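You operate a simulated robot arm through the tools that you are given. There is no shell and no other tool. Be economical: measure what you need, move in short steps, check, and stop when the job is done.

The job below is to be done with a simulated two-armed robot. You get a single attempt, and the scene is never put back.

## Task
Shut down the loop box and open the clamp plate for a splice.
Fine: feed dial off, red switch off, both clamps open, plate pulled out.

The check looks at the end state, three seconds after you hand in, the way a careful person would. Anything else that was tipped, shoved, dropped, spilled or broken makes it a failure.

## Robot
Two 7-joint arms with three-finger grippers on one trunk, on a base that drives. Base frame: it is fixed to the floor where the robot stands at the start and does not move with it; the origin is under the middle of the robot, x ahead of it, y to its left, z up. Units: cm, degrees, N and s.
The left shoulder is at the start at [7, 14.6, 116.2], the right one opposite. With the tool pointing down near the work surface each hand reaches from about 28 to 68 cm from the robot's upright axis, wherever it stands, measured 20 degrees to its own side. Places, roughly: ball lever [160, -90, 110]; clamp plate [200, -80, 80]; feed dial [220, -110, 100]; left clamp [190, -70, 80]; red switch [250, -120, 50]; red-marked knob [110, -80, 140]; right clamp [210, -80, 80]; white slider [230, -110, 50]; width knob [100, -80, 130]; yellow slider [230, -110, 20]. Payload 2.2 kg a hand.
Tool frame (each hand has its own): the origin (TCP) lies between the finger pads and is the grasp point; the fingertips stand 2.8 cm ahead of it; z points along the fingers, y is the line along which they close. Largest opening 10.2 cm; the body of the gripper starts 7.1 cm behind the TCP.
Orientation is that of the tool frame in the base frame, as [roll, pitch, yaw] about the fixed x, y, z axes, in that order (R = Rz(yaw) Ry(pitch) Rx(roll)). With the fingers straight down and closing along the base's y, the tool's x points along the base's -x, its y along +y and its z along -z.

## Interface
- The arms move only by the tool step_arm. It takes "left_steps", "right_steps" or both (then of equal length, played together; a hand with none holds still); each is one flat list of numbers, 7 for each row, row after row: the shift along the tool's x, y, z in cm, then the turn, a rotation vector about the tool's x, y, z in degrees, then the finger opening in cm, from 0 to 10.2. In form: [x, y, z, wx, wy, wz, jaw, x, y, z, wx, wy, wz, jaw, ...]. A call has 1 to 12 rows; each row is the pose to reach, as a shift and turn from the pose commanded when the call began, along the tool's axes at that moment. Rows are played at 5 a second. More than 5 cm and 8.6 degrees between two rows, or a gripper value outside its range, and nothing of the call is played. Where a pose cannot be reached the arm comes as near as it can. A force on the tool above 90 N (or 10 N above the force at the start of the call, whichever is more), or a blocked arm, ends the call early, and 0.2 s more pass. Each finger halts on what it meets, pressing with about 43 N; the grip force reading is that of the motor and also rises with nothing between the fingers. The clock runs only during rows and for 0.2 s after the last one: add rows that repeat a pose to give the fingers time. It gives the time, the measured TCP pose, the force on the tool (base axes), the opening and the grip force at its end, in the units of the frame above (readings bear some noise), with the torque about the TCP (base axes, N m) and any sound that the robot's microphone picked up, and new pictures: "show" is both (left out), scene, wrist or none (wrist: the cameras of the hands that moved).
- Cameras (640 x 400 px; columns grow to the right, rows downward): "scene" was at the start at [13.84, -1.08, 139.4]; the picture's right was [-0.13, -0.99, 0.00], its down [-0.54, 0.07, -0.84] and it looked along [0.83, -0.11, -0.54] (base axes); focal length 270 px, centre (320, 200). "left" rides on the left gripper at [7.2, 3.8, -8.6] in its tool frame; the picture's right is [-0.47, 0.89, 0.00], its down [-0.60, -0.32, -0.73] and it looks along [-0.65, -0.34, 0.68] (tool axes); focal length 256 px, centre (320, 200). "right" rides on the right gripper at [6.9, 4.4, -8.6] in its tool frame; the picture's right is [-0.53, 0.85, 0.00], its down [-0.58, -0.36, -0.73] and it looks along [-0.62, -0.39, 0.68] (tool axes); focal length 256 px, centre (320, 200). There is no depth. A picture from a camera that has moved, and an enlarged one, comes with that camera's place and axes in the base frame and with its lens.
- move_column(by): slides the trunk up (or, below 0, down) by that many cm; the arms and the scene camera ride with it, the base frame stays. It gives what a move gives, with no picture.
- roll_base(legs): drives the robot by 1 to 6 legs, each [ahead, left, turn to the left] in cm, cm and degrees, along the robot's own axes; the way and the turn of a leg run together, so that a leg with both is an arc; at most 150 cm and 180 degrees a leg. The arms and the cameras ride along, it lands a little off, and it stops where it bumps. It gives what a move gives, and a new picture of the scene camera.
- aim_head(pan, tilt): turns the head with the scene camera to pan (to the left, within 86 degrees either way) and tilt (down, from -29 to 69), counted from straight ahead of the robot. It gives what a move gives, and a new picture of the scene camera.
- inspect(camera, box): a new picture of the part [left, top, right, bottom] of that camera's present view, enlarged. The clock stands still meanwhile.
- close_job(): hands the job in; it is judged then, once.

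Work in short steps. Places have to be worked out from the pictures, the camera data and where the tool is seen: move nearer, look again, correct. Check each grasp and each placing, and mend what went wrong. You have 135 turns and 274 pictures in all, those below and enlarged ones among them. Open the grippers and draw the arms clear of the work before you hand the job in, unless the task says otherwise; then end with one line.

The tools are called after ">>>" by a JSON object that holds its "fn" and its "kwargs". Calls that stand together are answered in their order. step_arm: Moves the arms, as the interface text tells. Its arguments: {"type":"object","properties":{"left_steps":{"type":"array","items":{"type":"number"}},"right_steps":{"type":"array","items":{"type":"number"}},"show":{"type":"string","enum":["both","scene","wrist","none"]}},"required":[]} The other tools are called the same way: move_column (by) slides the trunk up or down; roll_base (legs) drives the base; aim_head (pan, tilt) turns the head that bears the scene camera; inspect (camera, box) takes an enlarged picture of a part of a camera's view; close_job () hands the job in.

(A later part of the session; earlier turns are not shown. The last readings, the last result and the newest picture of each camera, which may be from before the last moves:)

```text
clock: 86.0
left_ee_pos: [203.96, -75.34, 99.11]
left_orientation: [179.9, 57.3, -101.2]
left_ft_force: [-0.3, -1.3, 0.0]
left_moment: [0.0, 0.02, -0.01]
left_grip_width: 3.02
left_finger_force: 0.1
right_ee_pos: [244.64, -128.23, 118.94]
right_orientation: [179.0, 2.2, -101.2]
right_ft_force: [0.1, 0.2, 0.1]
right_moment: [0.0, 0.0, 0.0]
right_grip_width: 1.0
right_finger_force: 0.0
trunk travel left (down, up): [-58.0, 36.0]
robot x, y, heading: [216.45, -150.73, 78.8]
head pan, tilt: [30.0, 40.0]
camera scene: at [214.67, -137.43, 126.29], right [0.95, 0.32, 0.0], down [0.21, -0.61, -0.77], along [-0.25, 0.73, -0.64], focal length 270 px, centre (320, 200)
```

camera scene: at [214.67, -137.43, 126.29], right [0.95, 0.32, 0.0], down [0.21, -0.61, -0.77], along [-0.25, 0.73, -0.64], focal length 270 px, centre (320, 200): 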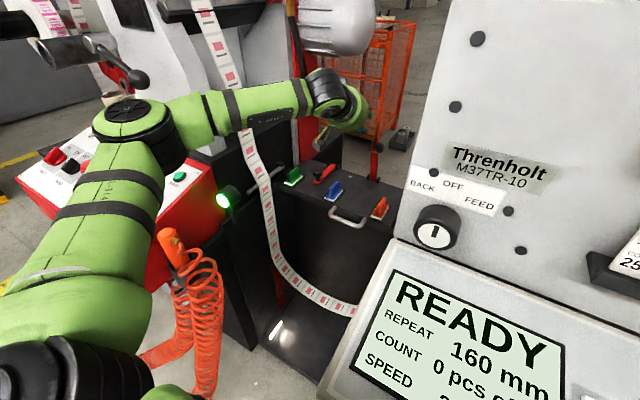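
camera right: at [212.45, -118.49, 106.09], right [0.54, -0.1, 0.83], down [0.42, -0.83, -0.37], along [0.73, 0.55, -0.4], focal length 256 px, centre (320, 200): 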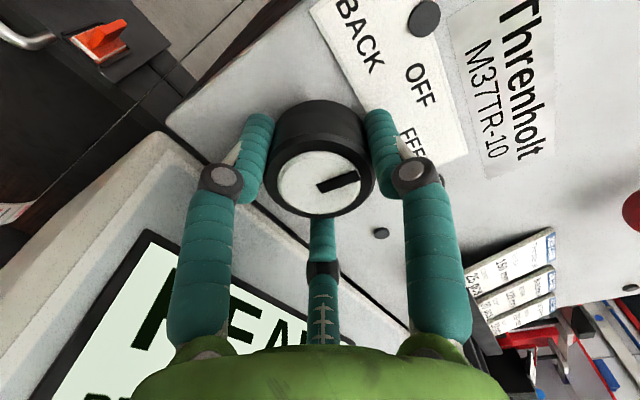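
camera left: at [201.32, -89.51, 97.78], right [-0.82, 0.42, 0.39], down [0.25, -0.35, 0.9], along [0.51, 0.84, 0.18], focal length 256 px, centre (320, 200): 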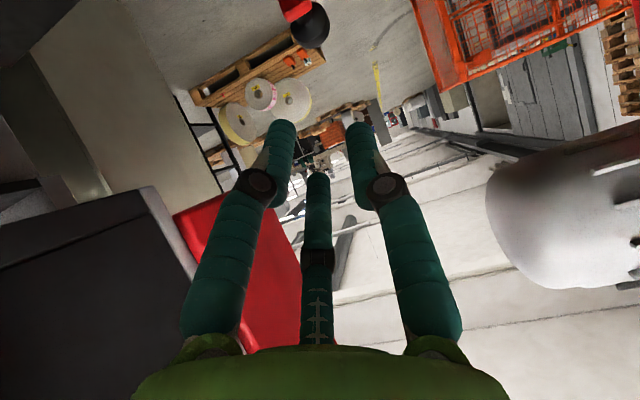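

Forearm is ~7 cm before the web. I yaw the hand 20° to the left (so the wrist stays right) while backing and moving left a bit.

>>> {"fn": "step_arm", "kwargs": {"left_steps": [0.8, 1.2, -1.3, -4.2, 0, -2.7, 4, 1.6, 2.5, -2.5, -8.4, 0, -5.4, 4.8, 2.4, 3.8, -3.8, -12.6, 0, -8.1, 4.8, 3.2, 5, -5, -16.8, 0, -10.8, 4.8]}}

```text
clock: 87.0
left_ee_pos: [197.87, -80.2, 99.29]
left_orientation: [-179.8, 57.4, -81.1]
left_ft_force: [0.0, 0.7, -0.5]
left_moment: [0.02, 0.0, 0.01]
left_grip_width: 4.81
left_finger_force: 0.0
right_ee_pos: [244.64, -128.4, 118.88]
right_orientation: [179.1, 2.2, -101.2]
right_ft_force: [0.0, -0.1, 0.0]
right_moment: [0.01, 0.01, -0.03]
right_grip_width: 1.01
right_finger_force: 0.1
trunk travel left (down, up): [-58.0, 36.0]
robot x, y, heading: [216.48, -150.43, 78.7]
head pan, tilt: [30.0, 40.0]
camera scene: at [214.64, -137.41, 126.29], right [0.95, 0.32, 0.0], down [0.21, -0.61, -0.77], along [-0.25, 0.73, -0.64], focal length 270 px, centre (320, 200)
camera left: at [195.87, -91.95, 97.75], right [-0.91, 0.11, 0.39], down [0.36, -0.24, 0.9], along [0.19, 0.96, 0.18], focal length 256 px, centre (320, 200)
```

scene: 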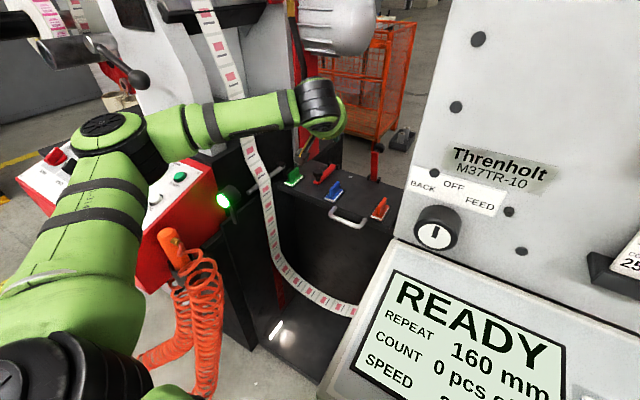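
left: 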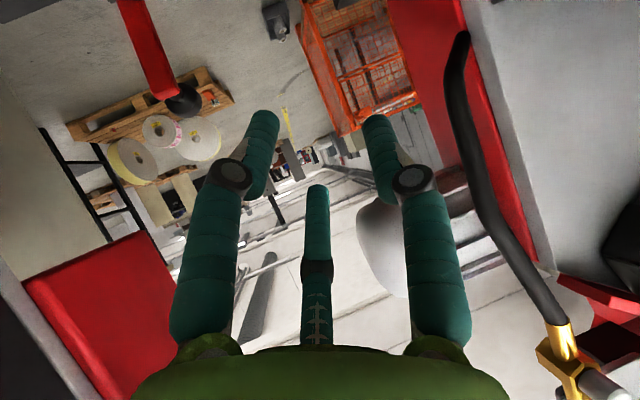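

Next: pitch to 60° down while moving left over the left knob.

>>> {"fn": "step_arm", "kwargs": {"left_steps": [1.2, 1.5, 1.2, 0, 6.8, 0, 4.8, 2.5, 3, 2.5, 0, 13.6, 0, 4.8, 3.8, 4.4, 3.8, 0, 20.4, 0, 4.8, 5.0, 5.8, 5.1, 0, 27.3, 0, 4.8]}}

```text
clock: 88.0
left_ee_pos: [191.79, -79.6, 91.98]
left_orientation: [-179.9, 29.8, -81.2]
left_ft_force: [0.2, 0.1, -1.0]
left_moment: [0.01, 0.01, 0.0]
left_grip_width: 4.79
left_finger_force: 0.0
right_ee_pos: [244.59, -128.2, 118.94]
right_orientation: [179.1, 2.3, -101.2]
right_ft_force: [-0.8, 0.2, -1.5]
right_moment: [0.03, -0.03, 0.02]
right_grip_width: 0.98
right_finger_force: 0.1
trunk travel left (down, up): [-58.0, 36.0]
robot x, y, heading: [216.41, -150.33, 78.7]
head pan, tilt: [30.0, 40.0]
camera scene: at [214.63, -137.3, 126.28], right [0.95, 0.32, 0.0], down [0.21, -0.61, -0.77], along [-0.25, 0.72, -0.64], focal length 270 px, centre (320, 200)
camera left: at [189.75, -90.71, 95.84], right [-0.94, 0.26, 0.23], down [0.29, 0.21, 0.94], along [0.2, 0.94, -0.27], focal length 256 px, centre (320, 200)
```

scene: 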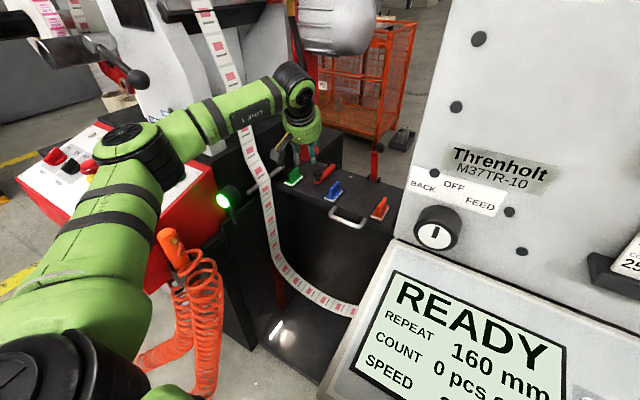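
left: 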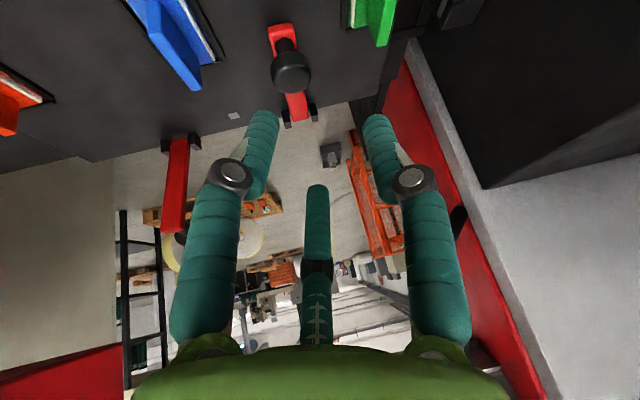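

Knob measured at F -37.7, R 203.8. I check the forearm-web gap closely, then descend partway.

>>> {"fn": "inspect", "kwargs": {"camera": "scene", "box": [160, 60, 336, 170]}}

>>> {"fn": "step_arm", "kwargs": {"left_steps": [0.7, -0.5, 3.4, 0, 0, 0, 4.8, 1.3, -1, 6.5, 0, 0, 0, 4.8]}}

```text
3.64 times, centred on (248, 115) of scene
camera zoom: at [214.63, -137.3, 126.28], right [0.95, 0.32, 0.0], down [0.21, -0.61, -0.77], along [-0.25, 0.72, -0.64], focal length 984 px, centre (582, 509)
```

zoom: 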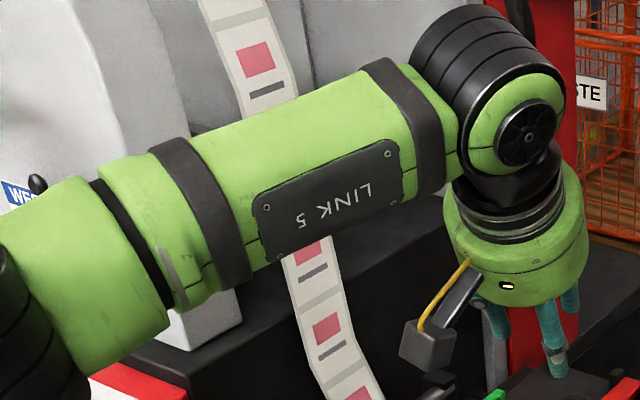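

```text
clock: 88.6
left_ee_pos: [192.74, -77.25, 85.8]
left_orientation: [-180.0, 29.9, -81.2]
left_ft_force: [-0.7, 1.0, 0.1]
left_moment: [-0.03, 0.0, 0.0]
left_grip_width: 4.78
left_finger_force: 0.0
right_ee_pos: [244.71, -128.22, 118.89]
right_orientation: [179.0, 2.2, -101.3]
right_ft_force: [0.7, -0.2, 0.2]
right_moment: [-0.02, 0.01, 0.01]
right_grip_width: 0.99
right_finger_force: 0.2
trunk travel left (down, up): [-58.0, 36.0]
robot x, y, heading: [216.17, -150.31, 78.6]
head pan, tilt: [30.0, 40.0]
camera scene: at [214.67, -137.29, 126.28], right [0.95, 0.32, 0.0], down [0.21, -0.61, -0.77], along [-0.25, 0.72, -0.64], focal length 270 px, centre (320, 200)
camera left: at [190.44, -88.36, 89.7], right [-0.94, 0.26, 0.23], down [0.29, 0.21, 0.94], along [0.2, 0.94, -0.27], focal length 256 px, centre (320, 200)
```

scene: 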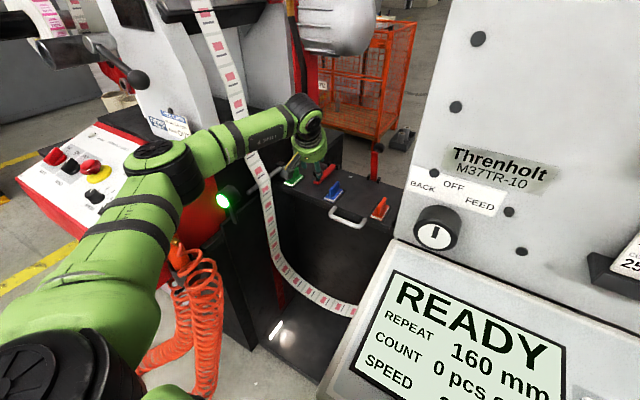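
left: 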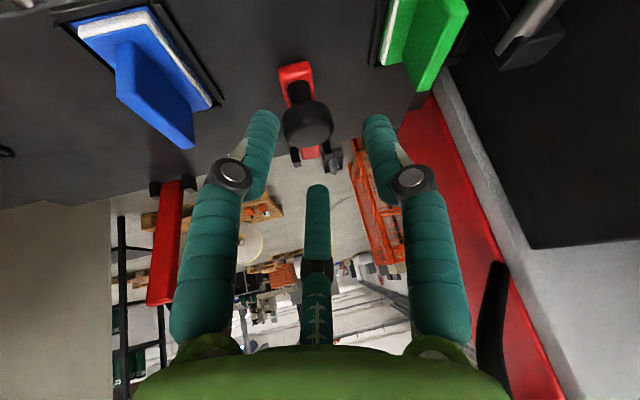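

Aligned; final descent and close.

>>> {"fn": "step_arm", "kwargs": {"left_steps": [0.6, 0, 2, 0, 0, 0, 4.8, 1.28, 0, 4.1, 0, 0, 0, 4.8, 1.28, 0, 4.1, 0, 0, 0, 3.5, 1.28, 0, 4.1, 0, 0, 0, 2, 1.28, 0, 4.1, 0, 0, 0, 1.5, 1.28, 0, 4.1, 0, 0, 0, 1.5]}}

```text
clock: 90.0
left_ee_pos: [193.04, -76.32, 82.19]
left_orientation: [-179.8, 30.1, -81.3]
left_ft_force: [18.8, 0.6, 6.0]
left_moment: [-0.08, -0.99, -0.05]
left_grip_width: 3.18
left_finger_force: 45.8
right_ee_pos: [244.92, -128.39, 118.93]
right_orientation: [178.8, 2.2, -101.2]
right_ft_force: [-0.1, 0.0, -0.4]
right_moment: [-0.01, -0.01, -0.01]
right_grip_width: 0.97
right_finger_force: 0.0
trunk travel left (down, up): [-58.0, 36.0]
robot x, y, heading: [216.67, -150.22, 79.0]
head pan, tilt: [30.0, 40.0]
camera scene: at [215.07, -137.49, 126.31], right [0.95, 0.32, 0.0], down [0.2, -0.61, -0.77], along [-0.25, 0.73, -0.64], focal length 270 px, centre (320, 200)
camera left: at [190.83, -87.48, 85.84], right [-0.94, 0.27, 0.23], down [0.29, 0.2, 0.94], along [0.2, 0.94, -0.26], focal length 256 px, centre (320, 200)
```

scene: 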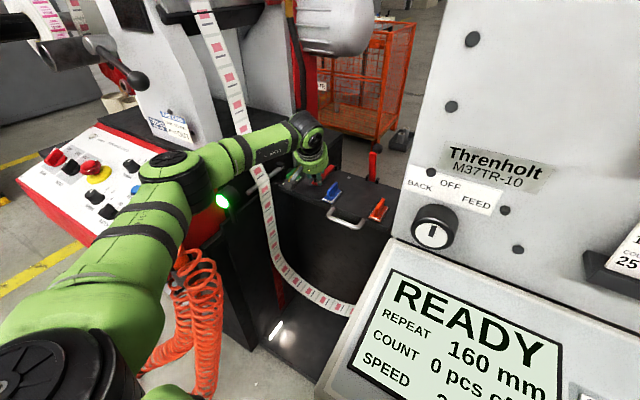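
left: 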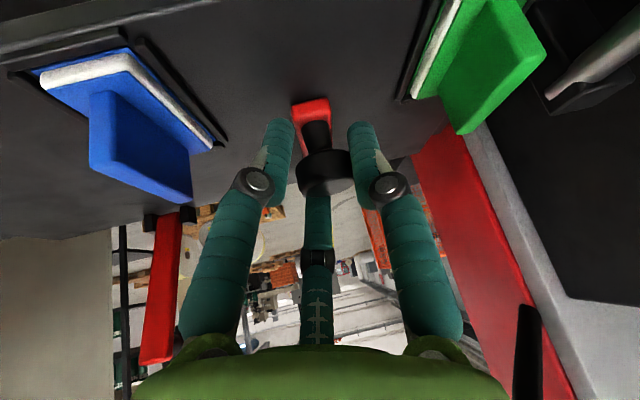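

Gripped (3.2 cm, 45 N). Lift along the arc by 45° first.

>>> {"fn": "step_arm", "kwargs": {"left_steps": [-0.98, -0.13, -0.98, 0, -2.2, 0, 1.5, -2.06, -0.31, -1.84, 0, -4.4, 0, 1.5, -3.23, -0.56, -2.53, 0, -6.6, 0, 1.5, -4.48, -0.85, -3.07, 0, -8.8, 0, 1.5, -5.78, -1.19, -3.45, 0, -11, 0, 1.5, -7.1, -1.57, -3.65, 0, -13.2, 0, 1.5]}}

>>> {"fn": "inspect", "kwargs": {"camera": "scene", "box": [160, 70, 336, 180]}}

```text
clock: 91.4
left_ee_pos: [193.8, -72.26, 89.06]
left_orientation: [-179.7, 43.5, -81.3]
left_ft_force: [16.7, -20.4, 6.9]
left_moment: [-1.38, -0.14, 0.19]
left_grip_width: 2.8
left_finger_force: 44.4
right_ee_pos: [245.06, -128.71, 118.92]
right_orientation: [178.9, 2.5, -101.2]
right_ft_force: [-0.1, 0.1, 0.4]
right_moment: [-0.02, 0.01, -0.05]
right_grip_width: 1.01
right_finger_force: 0.0
trunk travel left (down, up): [-58.0, 36.0]
robot x, y, heading: [216.47, -149.91, 78.6]
head pan, tilt: [30.0, 40.0]
camera scene: at [215.11, -137.93, 126.37], right [0.95, 0.32, 0.0], down [0.2, -0.6, -0.77], along [-0.25, 0.73, -0.64], focal length 270 px, centre (320, 200)
camera left: at [191.82, -83.98, 90.27], right [-0.93, 0.2, 0.32], down [0.32, -0.02, 0.95], along [0.2, 0.98, -0.05], focal length 256 px, centre (320, 200)
```

scene: 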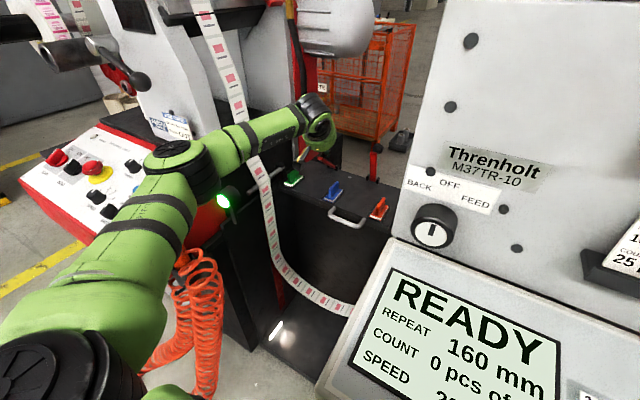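
left: 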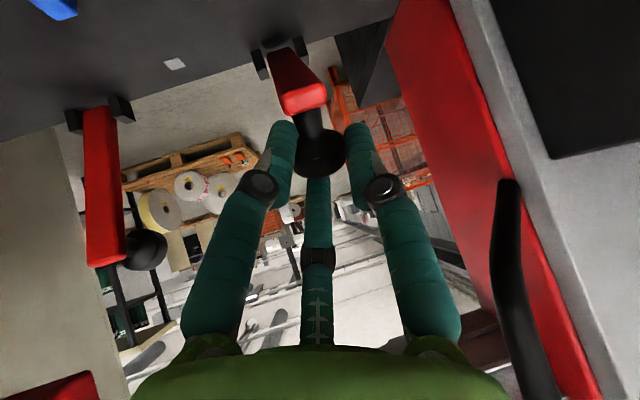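

```text
3.64 times, centred on (248, 125) of scene
camera zoom: at [215.11, -137.93, 126.37], right [0.95, 0.32, 0.0], down [0.2, -0.6, -0.77], along [-0.25, 0.73, -0.64], focal length 984 px, centre (582, 473)
```

zoom: 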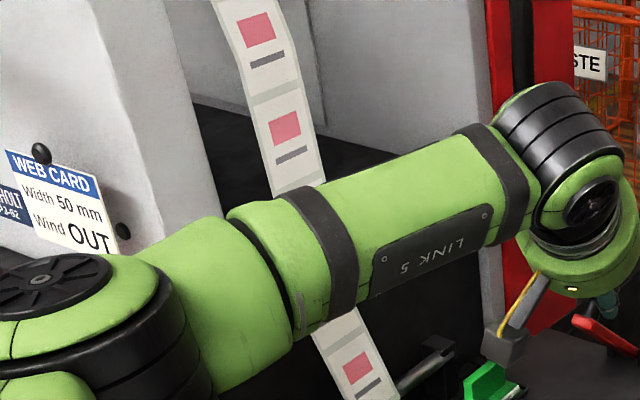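

Clamp is 45° up, but the forearm is nearing the web (~1–2 cm). I release, back out the way I came, and see if the clamp holds; then I'll push it over from further right.

>>> {"fn": "step_arm", "kwargs": {"left_steps": [0, 0, 0, 0, 0, 0, 3.5, 0, 0, 0, 0, 0, 0, 4.8, 0, 0, -3, 0, 0, 0, 4.8, 0, 0, -6, 0, 0, 0, 4.8, 0, -2, -9, 0, 0, 0, 4.8, 0, -5, -12, 0, 0, 0, 3, 0, -8, -15, 0, 0, 0, 2]}}

>>> {"fn": "inspect", "kwargs": {"camera": "scene", "box": [270, 120, 414, 210]}}

```text
clock: 93.0
left_ee_pos: [202.72, -80.99, 99.36]
left_orientation: [180.0, 43.2, -81.2]
left_ft_force: [-0.1, -0.5, 0.5]
left_moment: [-0.01, 0.01, 0.03]
left_grip_width: 2.0
left_finger_force: 0.2
right_ee_pos: [244.76, -128.33, 118.86]
right_orientation: [179.0, 2.2, -101.2]
right_ft_force: [-0.4, -0.5, -0.4]
right_moment: [0.03, 0.03, 0.01]
right_grip_width: 0.98
right_finger_force: 0.0
trunk travel left (down, up): [-58.0, 36.0]
robot x, y, heading: [216.89, -150.44, 79.0]
head pan, tilt: [30.0, 40.0]
camera scene: at [214.81, -137.42, 126.29], right [0.95, 0.32, 0.0], down [0.21, -0.61, -0.77], along [-0.25, 0.73, -0.64], focal length 270 px, centre (320, 200)
camera left: at [200.71, -92.69, 100.72], right [-0.93, 0.2, 0.32], down [0.32, -0.01, 0.95], along [0.19, 0.98, -0.05], focal length 256 px, centre (320, 200)
```

scene: 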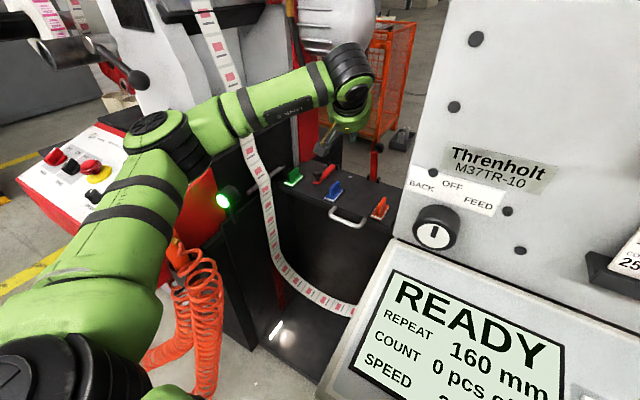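
left: 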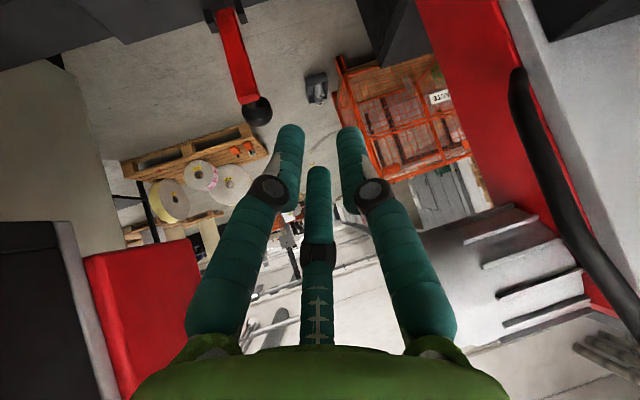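

```text
4.44 times, centred on (342, 165) of scene
camera zoom: at [214.81, -137.42, 126.29], right [0.95, 0.32, 0.0], down [0.21, -0.61, -0.77], along [-0.25, 0.73, -0.64], focal length 1202 px, centre (222, 356)
```

zoom: 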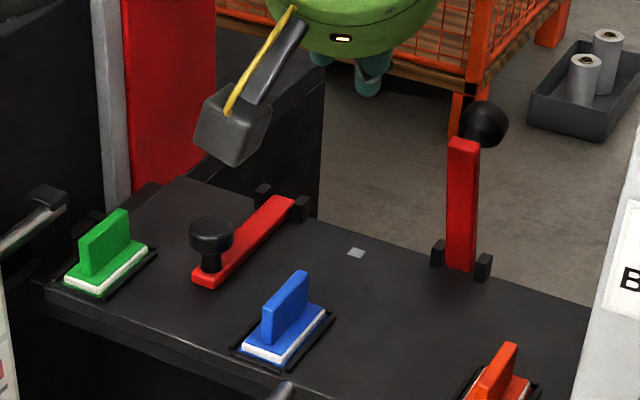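

It fell back, so I must carry it past vertical in one grip. I'll reposition: retract the hand, turn the base 15° right and shift 7 right, giving a diagonal, longer reach away from the web.

>>> {"fn": "step_arm", "kwargs": {"left_steps": [2.6, 1.8, -3.2, 0, 0, 0, 2, 5.2, 3.6, -6.4, 0, 0, 0, 2, 7.8, 5.4, -9.6, 0, 0, 0, 2, 10.3, 7.1, -12.8, 0, 0, 0, 2, 12.9, 8.9, -16, 0, 0, 0, 2, 15.5, 10.7, -19.2, 0, 0, 0, 2, 18.1, 12.5, -22.4, 0, 0, 0, 2], "show": "none"}}

>>> {"fn": "roll_base", "kwargs": {"legs": [[0, 0, -15], [0, -7, 0]]}}

```text
clock: 94.6
left_ee_pos: [194.88, -108.63, 105.65]
left_orientation: [-180.0, 43.1, -81.3]
left_ft_force: [0.2, 0.0, -0.9]
left_moment: [0.03, -0.01, 0.02]
left_grip_width: 2.01
left_finger_force: 0.0
left hand out of reach, approached as far as the arm can: row 6, 7
right_ee_pos: [244.68, -128.36, 118.95]
right_orientation: [179.0, 2.3, -101.1]
right_ft_force: [0.8, 0.3, 0.2]
right_moment: [0.01, 0.03, 0.02]
right_grip_width: 1.01
right_finger_force: 0.0
trunk travel left (down, up): [-58.0, 36.0]
robot x, y, heading: [216.61, -150.61, 78.8]
head pan, tilt: [30.0, 40.0]
```

```text
clock: 96.5
left_ee_pos: [212.44, -107.4, 105.56]
left_orientation: [-179.9, 43.1, -95.9]
left_ft_force: [0.0, 0.7, 0.1]
left_moment: [0.01, 0.0, 0.02]
left_grip_width: 1.99
left_finger_force: 0.1
right_ee_pos: [255.43, -138.97, 118.89]
right_orientation: [179.1, 2.2, -115.9]
right_ft_force: [0.0, 0.0, -0.7]
right_moment: [0.04, -0.02, 0.0]
right_grip_width: 0.98
right_finger_force: 0.0
trunk travel left (down, up): [-58.0, 36.0]
robot x, y, heading: [222.73, -153.62, 64.1]
head pan, tilt: [30.0, 40.0]
camera scene: at [224.14, -140.35, 126.29], right [1.0, 0.07, 0.0], down [0.05, -0.64, -0.77], along [-0.05, 0.76, -0.64], focal length 270 px, centre (320, 200)
```

scene: 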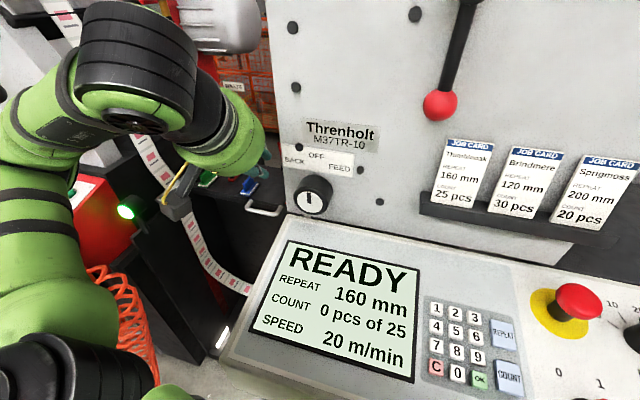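

I yaw the hand left by 35° and slide it left, staying in front of the web plane.

>>> {"fn": "step_arm", "kwargs": {"left_steps": [-0.2, 2.8, 0.2, -4.8, 0, -5.1, 3, -0.4, 5.6, 0.4, -9.6, 0, -10.2, 4, -0.6, 8.4, 0.6, -14.4, 0, -15.3, 4.8, -0.8, 11.2, 0.8, -19.2, 0, -20.4, 4.8, -0.95, 13.9, 0.9, -24, 0, -25.5, 4.8]}}

```text
clock: 97.7
left_ee_pos: [200.68, -102.95, 105.17]
left_orientation: [179.9, 43.2, -60.9]
left_ft_force: [-0.3, -0.5, 0.1]
left_moment: [-0.01, -0.01, 0.01]
left_grip_width: 4.8
left_finger_force: 0.0
left hand out of reach, approached as far as the arm can: row 4, 5
right_ee_pos: [255.45, -139.11, 118.79]
right_orientation: [179.0, 2.2, -115.8]
right_ft_force: [-1.0, -0.1, 0.1]
right_moment: [-0.02, 0.01, -0.03]
right_grip_width: 1.03
right_finger_force: 0.0
trunk travel left (down, up): [-58.0, 36.0]
robot x, y, heading: [222.68, -153.32, 64.2]
head pan, tilt: [30.0, 40.0]
camera scene: at [224.28, -140.29, 126.28], right [1.0, 0.07, 0.0], down [0.04, -0.64, -0.77], along [-0.05, 0.76, -0.64], focal length 270 px, centre (320, 200)
camera left: at [202.74, -114.63, 106.57], right [-0.94, -0.13, 0.32], down [0.31, 0.1, 0.95], along [-0.16, 0.99, -0.06], focal length 256 px, centre (320, 200)
```

scene: 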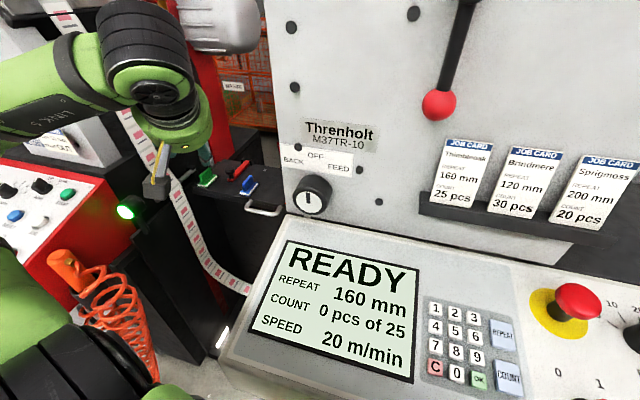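
left: 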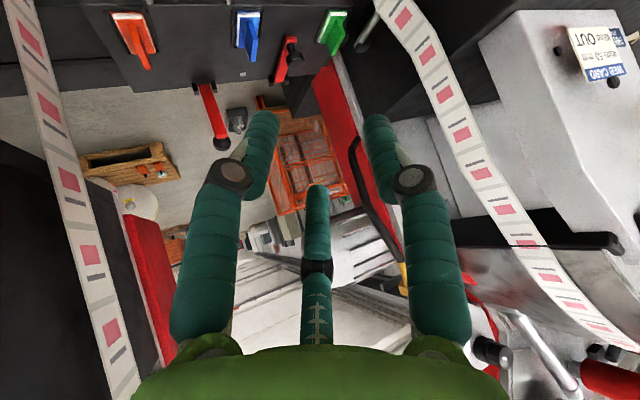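

Clear view: left strand at R≈193, right at ≈231. I enter diagonally to a standoff in front of the left knob.

>>> {"fn": "step_arm", "kwargs": {"left_steps": [-1.15, -0.7, 3.8, 0, 1.4, 0, 4.8, -2.3, -1.35, 7.6, 0, 2.8, 0, 4.8, -3.45, -2, 11.4, 0, 4.2, 0, 4.8, -4.6, -2.7, 15.3, 0, 5.6, 0, 4.8, -5.75, -3.3, 19.1, 0, 7, 0, 4.8, -6.9, -4, 22.9, 0, 8.4, 0, 4.8]}}

```text
clock: 99.1
left_ee_pos: [193.99, -83.01, 93.2]
left_orientation: [179.9, 34.6, -61.0]
left_ft_force: [-0.6, 0.5, -0.2]
left_moment: [0.0, -0.01, -0.04]
left_grip_width: 4.79
left_finger_force: 0.1
right_ee_pos: [255.5, -139.0, 118.95]
right_orientation: [179.1, 2.2, -115.9]
right_ft_force: [-0.3, 0.9, -0.3]
right_moment: [-0.04, 0.01, 0.01]
right_grip_width: 0.99
right_finger_force: 0.0
trunk travel left (down, up): [-58.0, 36.0]
robot x, y, heading: [222.53, -153.09, 64.3]
head pan, tilt: [30.0, 40.0]
camera scene: at [224.19, -140.21, 126.27], right [1.0, 0.07, 0.0], down [0.04, -0.64, -0.77], along [-0.05, 0.76, -0.64], focal length 270 px, centre (320, 200)
camera left: at [196.02, -94.47, 96.05], right [-0.96, -0.09, 0.27], down [0.24, 0.23, 0.94], along [-0.15, 0.97, -0.19], focal length 256 px, centre (320, 200)
```

scene: 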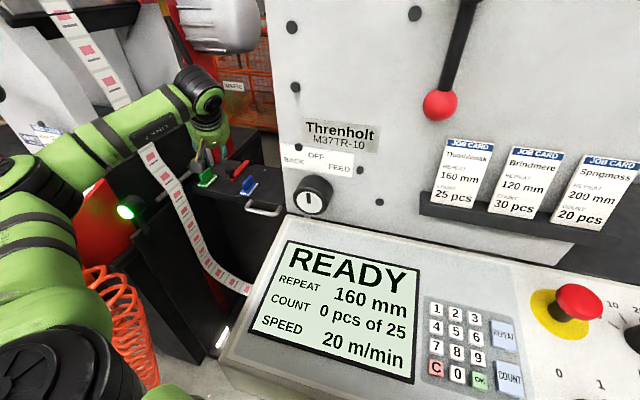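
left: 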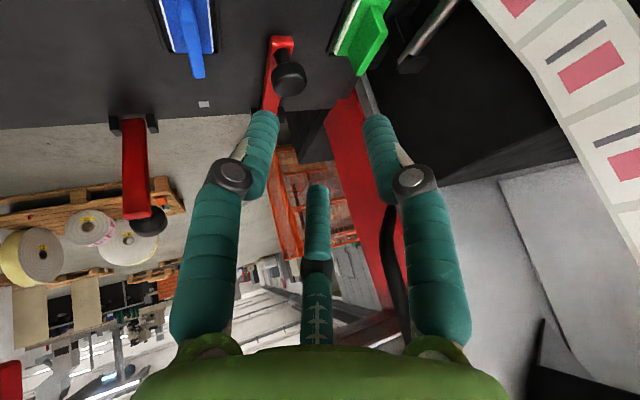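

Elbow clearance is now good (~14 cm). I descend toward the knob.

>>> {"fn": "step_arm", "kwargs": {"left_steps": [0.3, -0.8, 4.3, 0, 0, 0, 4.8, 0.7, -1.55, 8.5, 0, 0, 0, 4.8], "show": "wrist"}}

```text
clock: 99.7
left_ee_pos: [193.19, -78.69, 85.75]
left_orientation: [179.9, 34.7, -61.0]
left_ft_force: [-0.6, -0.3, 0.3]
left_moment: [0.03, -0.05, -0.02]
left_grip_width: 4.8
left_finger_force: 0.1
right_ee_pos: [255.36, -138.94, 118.86]
right_orientation: [179.1, 2.2, -115.9]
right_ft_force: [0.8, 0.5, -0.4]
right_moment: [-0.05, -0.01, -0.01]
right_grip_width: 1.02
right_finger_force: 0.1
trunk travel left (down, up): [-58.0, 36.0]
robot x, y, heading: [222.36, -153.45, 63.9]
head pan, tilt: [30.0, 40.0]
camera left: at [195.23, -90.12, 88.62], right [-0.96, -0.1, 0.27], down [0.24, 0.23, 0.94], along [-0.15, 0.97, -0.19], focal length 256 px, centre (320, 200)
```

left: 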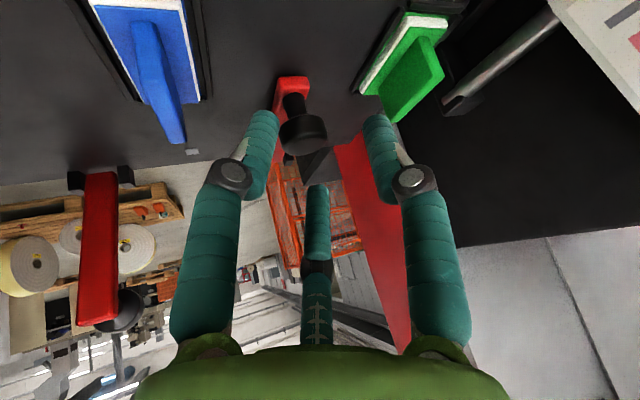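

Close on the knob.

>>> {"fn": "step_arm", "kwargs": {"left_steps": [0.3, -0.5, 2.3, 0, 0, 0, 4.8, 0.57, -0.96, 4.5, 0, 0, 0, 4.8, 0.57, -0.96, 4.5, 0, 0, 0, 3.5, 0.57, -0.96, 4.5, 0, 0, 0, 2, 0.57, -0.96, 4.5, 0, 0, 0, 1.5, 0.57, -0.96, 4.5, 0, 0, 0, 1.5], "show": "wrist"}}

```text
clock: 101.1
left_ee_pos: [193.26, -76.29, 81.72]
left_orientation: [-179.9, 34.8, -60.9]
left_ft_force: [3.2, 4.3, 9.3]
left_moment: [0.18, -0.79, -0.13]
left_grip_width: 3.19
left_finger_force: 44.4
right_ee_pos: [255.53, -139.27, 118.88]
right_orientation: [179.0, 2.3, -116.0]
right_ft_force: [-0.9, 0.3, -1.1]
right_moment: [0.02, -0.01, -0.02]
right_grip_width: 0.97
right_finger_force: 0.1
trunk travel left (down, up): [-58.0, 36.0]
robot x, y, heading: [222.84, -153.5, 64.1]
head pan, tilt: [30.0, 40.0]
camera left: at [195.22, -87.82, 84.72], right [-0.96, -0.1, 0.26], down [0.24, 0.22, 0.95], along [-0.15, 0.97, -0.19], focal length 256 px, centre (320, 200)
```

left: 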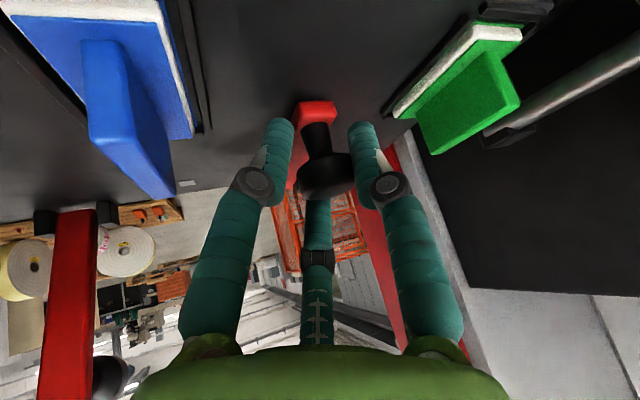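

Gripped again. I run the arc to 75°.

>>> {"fn": "step_arm", "kwargs": {"left_steps": [-1.0, -0.25, -0.94, 0, -1.5, 0, 1.5, -2.07, -0.59, -1.76, 0, -3, 0, 1.5, -3.19, -1.05, -2.43, 0, -4.5, 0, 1.5, -4.35, -1.61, -2.95, 0, -6, 0, 1.5, -5.53, -2.25, -3.33, 0, -8, 0, 1.5, -6.7, -2.97, -3.53, 0, -10, 0, 1.5, -7.85, -3.75, -3.57, 0, -12, 0, 1.5, -8.95, -4.59, -3.43, 0, -14, 0, 1.5, -9.99, -5.46, -3.13, 0, -16, 0, 1.5, -10.94, -6.35, -2.66, 0, -18, 0, 1.5]}}

```text
clock: 103.3
left_ee_pos: [195.12, -66.75, 89.77]
left_orientation: [179.6, 52.4, -61.3]
left_ft_force: [6.8, -14.8, -11.9]
left_moment: [-0.7, 0.15, 0.13]
left_grip_width: 3.25
left_finger_force: 12.9
right_ee_pos: [255.55, -139.2, 118.78]
right_orientation: [179.0, 2.3, -115.9]
right_ft_force: [0.9, -1.4, 1.0]
right_moment: [-0.03, 0.0, -0.03]
right_grip_width: 0.98
right_finger_force: 0.0
trunk travel left (down, up): [-58.0, 36.0]
robot x, y, heading: [222.96, -153.18, 64.1]
head pan, tilt: [30.0, 40.0]
camera scene: at [224.25, -140.41, 126.27], right [1.0, 0.07, 0.0], down [0.04, -0.64, -0.77], along [-0.05, 0.76, -0.64], focal length 270 px, centre (320, 200)
camera left: at [197.26, -78.59, 89.4], right [-0.91, -0.18, 0.37], down [0.38, -0.03, 0.92], along [-0.16, 0.98, 0.1], focal length 256 px, centre (320, 200)
```

scene: 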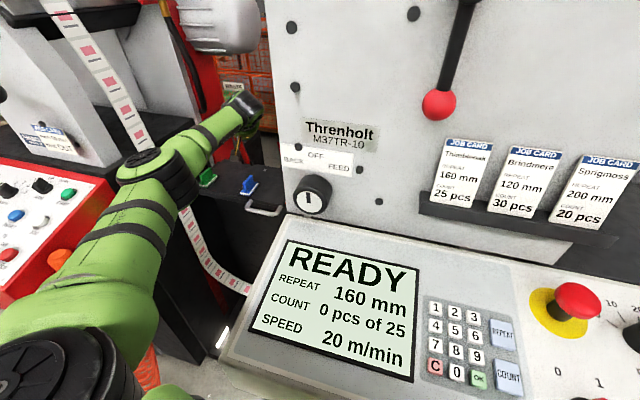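
left: 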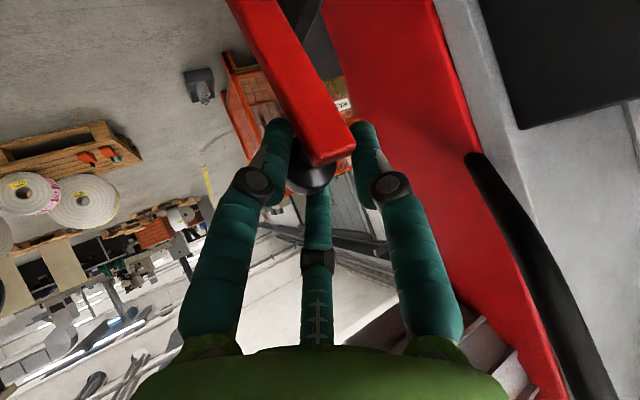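

Reached ~75° with the knob still held. I push on past vertical.

>>> {"fn": "step_arm", "kwargs": {"left_steps": [-0.64, -0.89, 0.83, 0, -2, 0, 1.5, -1.13, -1.79, 1.8, 0, -4, 0, 1.5, -1.43, -2.65, 2.85, 0, -6, 0, 1.5, -1.43, -2.65, 2.85, 0, -6, 0, 1.5], "show": "wrist"}}

```text
clock: 103.9
left_ee_pos: [195.05, -66.49, 89.65]
left_orientation: [177.4, 53.7, -61.2]
left_ft_force: [6.7, -44.2, 14.8]
left_moment: [-1.31, 0.41, -0.22]
left_grip_width: 3.22
left_finger_force: 44.9
right_ee_pos: [255.99, -140.49, 119.05]
right_orientation: [178.6, 2.7, -115.8]
right_ft_force: [-0.3, 0.0, -0.2]
right_moment: [-0.01, 0.08, -0.02]
right_grip_width: 0.99
right_finger_force: 0.0
trunk travel left (down, up): [-58.0, 36.0]
robot x, y, heading: [222.59, -153.11, 64.3]
head pan, tilt: [30.0, 40.0]
stopped in row 2 (left hand): the force on the tool passed its limit at 100 N (the readings are from after the stop); the commanded pose is now the measured one
camera left: at [197.53, -78.27, 89.06], right [-0.89, -0.21, 0.4], down [0.41, -0.02, 0.91], along [-0.18, 0.98, 0.11], focal length 256 px, centre (320, 200)
```

left: 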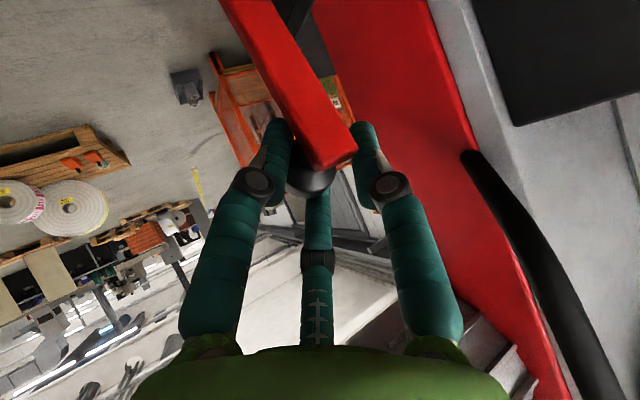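

It hit a stop (force peak) — likely fully open. I release and back off to look.

>>> {"fn": "step_arm", "kwargs": {"left_steps": [0, 0, 0, 0, 0, 0, 3.5, 0, 0, 0, 0, 0, 0, 5, 0, 0, -3, 0, 0, 0, 5, 0, 0, -7, 0, 0, 0, 5, 0, 0, -11, 0, 0, 0, 5, 0, 0, -15, 0, 0, 0, 3]}}

>>> {"fn": "inspect", "kwargs": {"camera": "left", "box": [60, 0, 380, 200]}}

```text
clock: 105.3
left_ee_pos: [201.54, -75.83, 97.58]
left_orientation: [177.6, 53.4, -61.4]
left_ft_force: [1.2, 0.1, 0.8]
left_moment: [-0.02, 0.0, 0.01]
left_grip_width: 2.97
left_finger_force: 0.1
right_ee_pos: [255.53, -139.41, 118.92]
right_orientation: [179.0, 2.2, -115.8]
right_ft_force: [-0.2, -0.4, -0.4]
right_moment: [0.05, 0.03, 0.02]
right_grip_width: 1.02
right_finger_force: 0.0
trunk travel left (down, up): [-58.0, 36.0]
robot x, y, heading: [222.65, -153.69, 64.0]
head pan, tilt: [30.0, 40.0]
camera scene: at [224.27, -140.65, 126.3], right [1.0, 0.07, 0.0], down [0.04, -0.64, -0.77], along [-0.05, 0.76, -0.64], focal length 270 px, centre (320, 200)
camera left: at [203.92, -87.66, 96.91], right [-0.9, -0.21, 0.39], down [0.41, -0.02, 0.91], along [-0.18, 0.98, 0.11], focal length 256 px, centre (320, 200)
```

scene: 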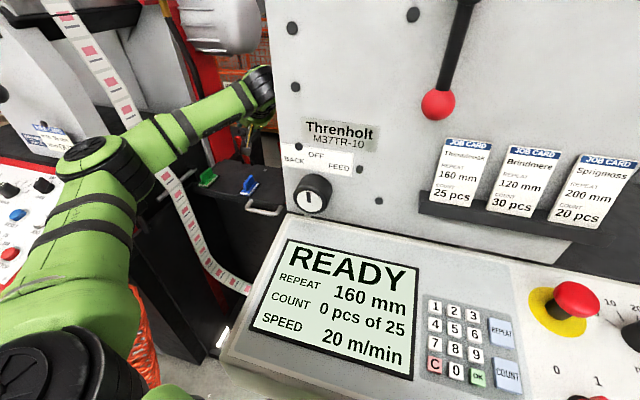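
left: 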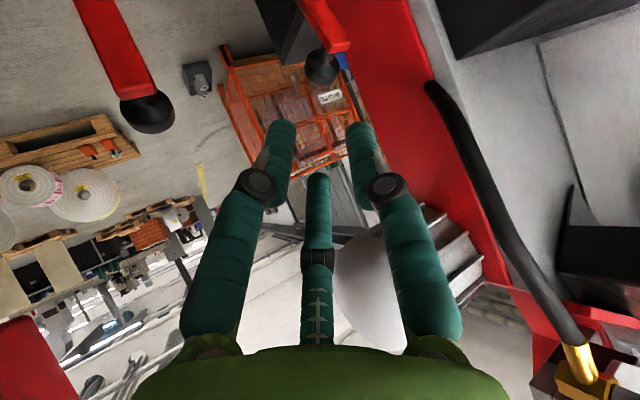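

```text
2.00 times, centred on (220, 100) of left
camera zoom: at [203.92, -87.66, 96.91], right [-0.9, -0.21, 0.39], down [0.41, -0.02, 0.91], along [-0.18, 0.98, 0.11], focal length 512 px, centre (520, 400)
```

zoom: 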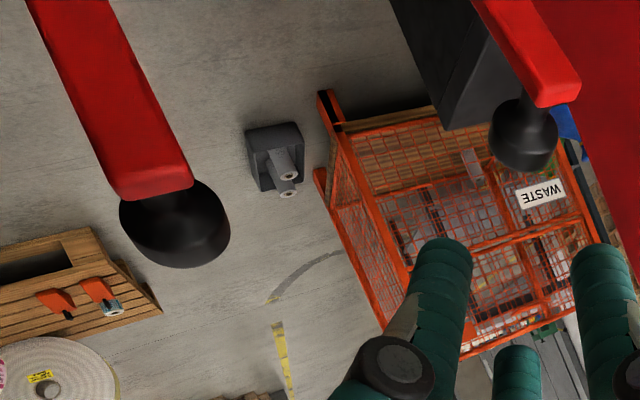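

Both clamps are up and open. Next the plate handle: I withdraw the hand in front of the plate while turning it to point down.

>>> {"fn": "step_arm", "kwargs": {"left_steps": [1.2, 1.4, -2.3, 0, 7.6, 0, 3, 2.4, 2.8, -4.6, 0, 15.2, 0, 3, 3.6, 4.2, -6.9, 0, 22.8, 0, 3, 4.8, 5.6, -9.3, 0, 30.4, 0, 3, 6, 7, -11.6, 0, 38, 0, 3, 7.1, 8.4, -13.9, 0, 45.6, 0, 3, 8.3, 9.8, -16.2, 0, 53.4, 0, 3]}}

```text
clock: 106.9
left_ee_pos: [201.67, -96.26, 100.76]
left_orientation: [178.6, -0.2, -59.4]
left_ft_force: [0.6, -0.3, 0.3]
left_moment: [0.02, 0.0, -0.01]
left_grip_width: 3.0
left_finger_force: 0.0
right_ee_pos: [255.43, -139.33, 118.92]
right_orientation: [179.2, 2.3, -115.7]
right_ft_force: [0.2, -1.2, 0.2]
right_moment: [0.0, -0.01, 0.02]
right_grip_width: 1.02
right_finger_force: 0.0
trunk travel left (down, up): [-58.0, 36.0]
robot x, y, heading: [222.43, -153.63, 64.0]
head pan, tilt: [30.0, 40.0]
camera scene: at [224.16, -140.58, 126.3], right [1.0, 0.07, 0.0], down [0.05, -0.64, -0.77], along [-0.05, 0.76, -0.64], focal length 270 px, centre (320, 200)
camera left: at [202.38, -104.48, 109.48], right [-1.0, -0.05, 0.02], down [-0.02, 0.69, 0.72], along [-0.05, 0.72, -0.69], focal length 256 px, centre (320, 200)
```

scene: 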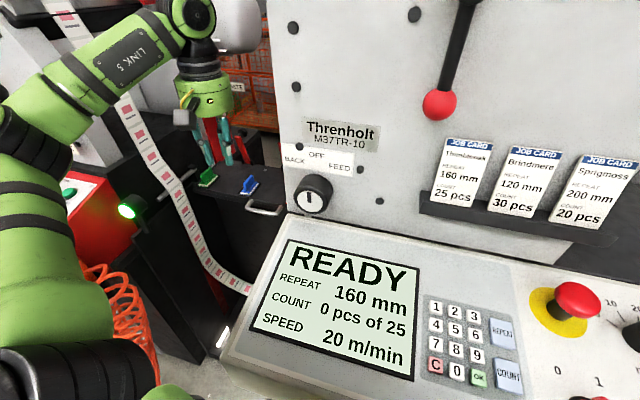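
left: 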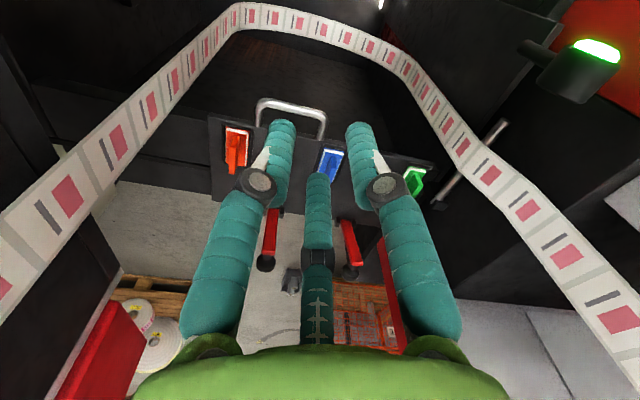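

Excellent view: handle bar at F≈-48.2, R≈217.8, gap to plate ≈2.2 cm. I turn the hand so the fingers close fore-aft, and bring it above the handle.

>>> {"fn": "step_arm", "kwargs": {"left_steps": [-0.8, -1, 1, 0, 0, -8, 3, -1.5, -2, 2, 0, 0, -16, 3, -2.3, -3, 3.5, 0, 0, -24, 3, -3, -4, 5.3, 0, 0, -32, 3, -3.8, -5, 7, 0, 0, -40, 3, -4.5, -5.9, 8.8, 0, 0, -48, 3]}}

```text
clock: 108.3
left_ee_pos: [204.51, -89.19, 91.75]
left_orientation: [179.0, 1.1, -11.4]
left_ft_force: [0.8, -0.2, -0.1]
left_moment: [-0.01, -0.01, 0.03]
left_grip_width: 2.99
left_finger_force: 0.1
right_ee_pos: [255.49, -139.24, 118.91]
right_orientation: [179.0, 2.2, -115.9]
right_ft_force: [-0.4, -0.6, -0.2]
right_moment: [-0.03, 0.05, 0.0]
right_grip_width: 0.97
right_finger_force: 0.0
trunk travel left (down, up): [-58.0, 36.0]
robot x, y, heading: [222.53, -153.25, 63.9]
head pan, tilt: [30.0, 40.0]
camera scene: at [224.21, -140.43, 126.28], right [1.0, 0.07, 0.0], down [0.05, -0.64, -0.77], along [-0.05, 0.76, -0.64], focal length 270 px, centre (320, 200)
camera left: at [211.04, -94.4, 100.33], right [-0.63, -0.78, 0.02], down [-0.51, 0.44, 0.74], along [-0.58, 0.45, -0.68], focal length 256 px, centre (320, 200)
```

scene: 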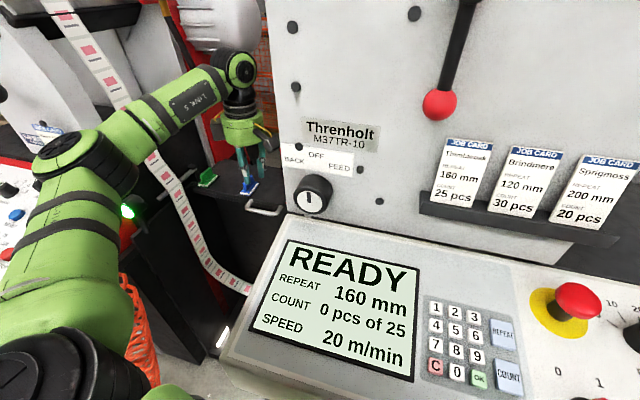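
left: 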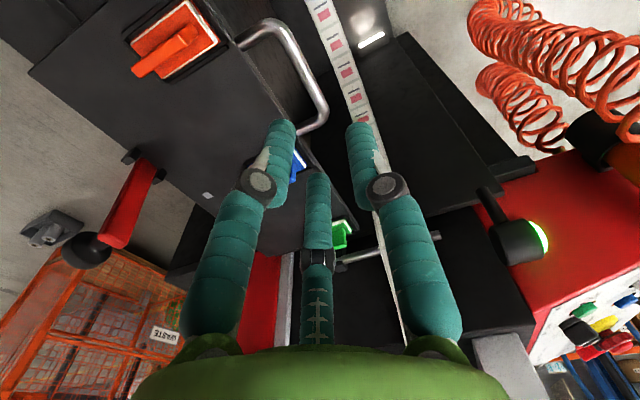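

I lower to z≈85 for a closer look at the handle relative to the fingers.

>>> {"fn": "step_arm", "kwargs": {"left_steps": [0.1, -0.4, 3.5, 0, 0, 0, 3, 0.2, -0.9, 7, 0, 0, 0, 3], "show": "wrist"}}

>>> {"fn": "aim_head", "kwargs": {"pan": 45, "tilt": 50}}

>>> {"fn": "inspect", "kwargs": {"camera": "scene", "box": [260, 40, 420, 140]}}

```text
clock: 108.9
left_ee_pos: [204.76, -88.5, 84.84]
left_orientation: [179.1, 1.0, -11.5]
left_ft_force: [-0.5, -0.4, 0.1]
left_moment: [0.02, 0.04, 0.02]
left_grip_width: 3.05
left_finger_force: 0.0
right_ee_pos: [255.54, -139.14, 119.04]
right_orientation: [179.1, 2.2, -115.8]
right_ft_force: [0.4, 0.2, -0.1]
right_moment: [0.0, 0.0, 0.02]
right_grip_width: 1.01
right_finger_force: 0.1
trunk travel left (down, up): [-58.0, 36.0]
robot x, y, heading: [222.32, -153.39, 64.1]
head pan, tilt: [30.0, 40.0]
camera left: at [211.28, -93.76, 93.4], right [-0.63, -0.77, 0.02], down [-0.51, 0.44, 0.74], along [-0.58, 0.45, -0.68], focal length 256 px, centre (320, 200)
```

left: 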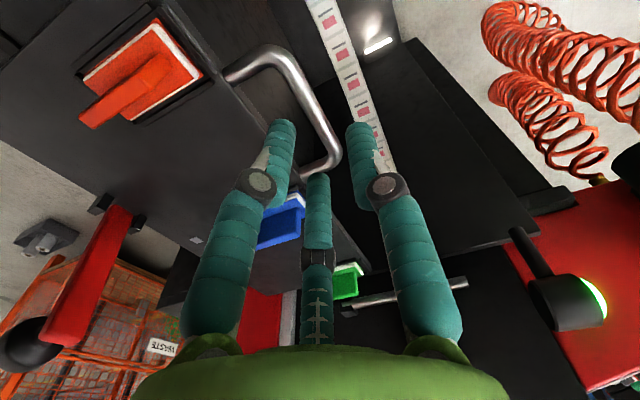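

```text
clock: 109.6
left_ee_pos: [204.79, -88.69, 85.0]
left_orientation: [179.1, 1.0, -11.6]
left_ft_force: [-0.2, 0.1, 0.4]
left_moment: [0.03, -0.02, -0.01]
left_grip_width: 3.0
left_finger_force: 0.0
right_ee_pos: [255.5, -139.27, 118.81]
right_orientation: [179.1, 2.3, -115.8]
right_ft_force: [-0.9, 0.2, 0.3]
right_moment: [0.0, -0.02, -0.01]
right_grip_width: 1.02
right_finger_force: 0.1
trunk travel left (down, up): [-58.0, 36.0]
robot x, y, heading: [222.6, -153.4, 63.8]
head pan, tilt: [45.0, 50.0]
camera scene: at [222.3, -141.71, 124.88], right [0.95, 0.33, 0.0], down [0.25, -0.72, -0.64], along [-0.21, 0.61, -0.77], focal length 270 px, centre (320, 200)
```

scene: 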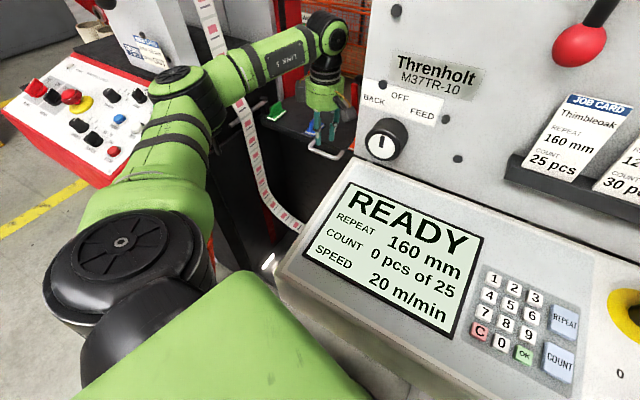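

```text
4.00 times, centred on (340, 90) of scene
camera zoom: at [222.3, -141.71, 124.88], right [0.95, 0.33, 0.0], down [0.25, -0.72, -0.64], along [-0.21, 0.61, -0.77], focal length 1082 px, centre (240, 640)
```

zoom: 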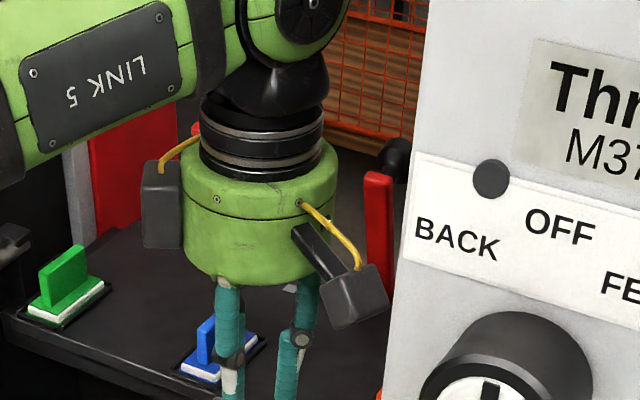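

Handle bar confirmed at (F -47.4, R 218, z 77), exactly under the fingers. I lower and close around it.

>>> {"fn": "step_arm", "kwargs": {"left_steps": [0, 0, 3.5, 0, 0, 0, 3.2, 0, 0, 6, 0, 0, 0, 3.2, 0, 0, 7.2, 0, 0, 0, 3.2, 0, 0, 7.2, 0, 0, 0, 1.5, 0, 0, 7.2, 0, 0, 0, 0.5, 0, 0, 7.2, 0, 0, 0, 0.5], "show": "wrist"}}

```text
clock: 110.8
left_ee_pos: [204.37, -87.89, 80.18]
left_orientation: [-177.7, 0.3, -10.6]
left_ft_force: [-13.4, -10.9, 48.9]
left_moment: [-0.19, 0.67, 0.07]
left_grip_width: 0.73
left_finger_force: 1.2
right_ee_pos: [255.29, -139.71, 118.93]
right_orientation: [179.1, 2.4, -115.7]
right_ft_force: [-0.3, 1.2, -0.5]
right_moment: [-0.12, -0.02, -0.01]
right_grip_width: 1.02
right_finger_force: 0.1
trunk travel left (down, up): [-58.0, 36.0]
robot x, y, heading: [222.56, -153.39, 64.3]
head pan, tilt: [45.0, 50.0]
stopped in row 5 (left hand): the force on the tool passed its limit at 94 N (the readings are from after the stop); the commanded pose is now the measured one
camera left: at [210.73, -93.47, 88.58], right [-0.62, -0.79, -0.03], down [-0.54, 0.39, 0.75], along [-0.57, 0.48, -0.66], focal length 256 px, centre (320, 200)
```

left: 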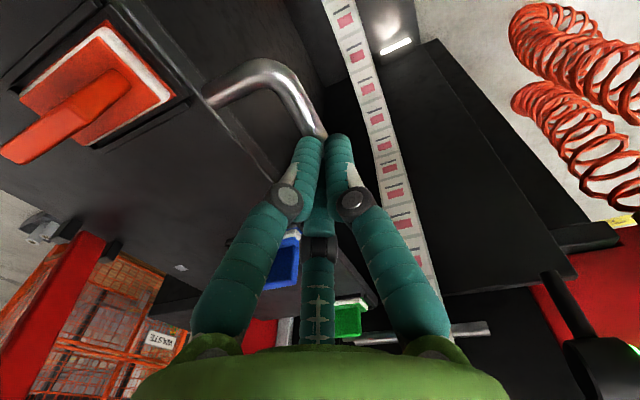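

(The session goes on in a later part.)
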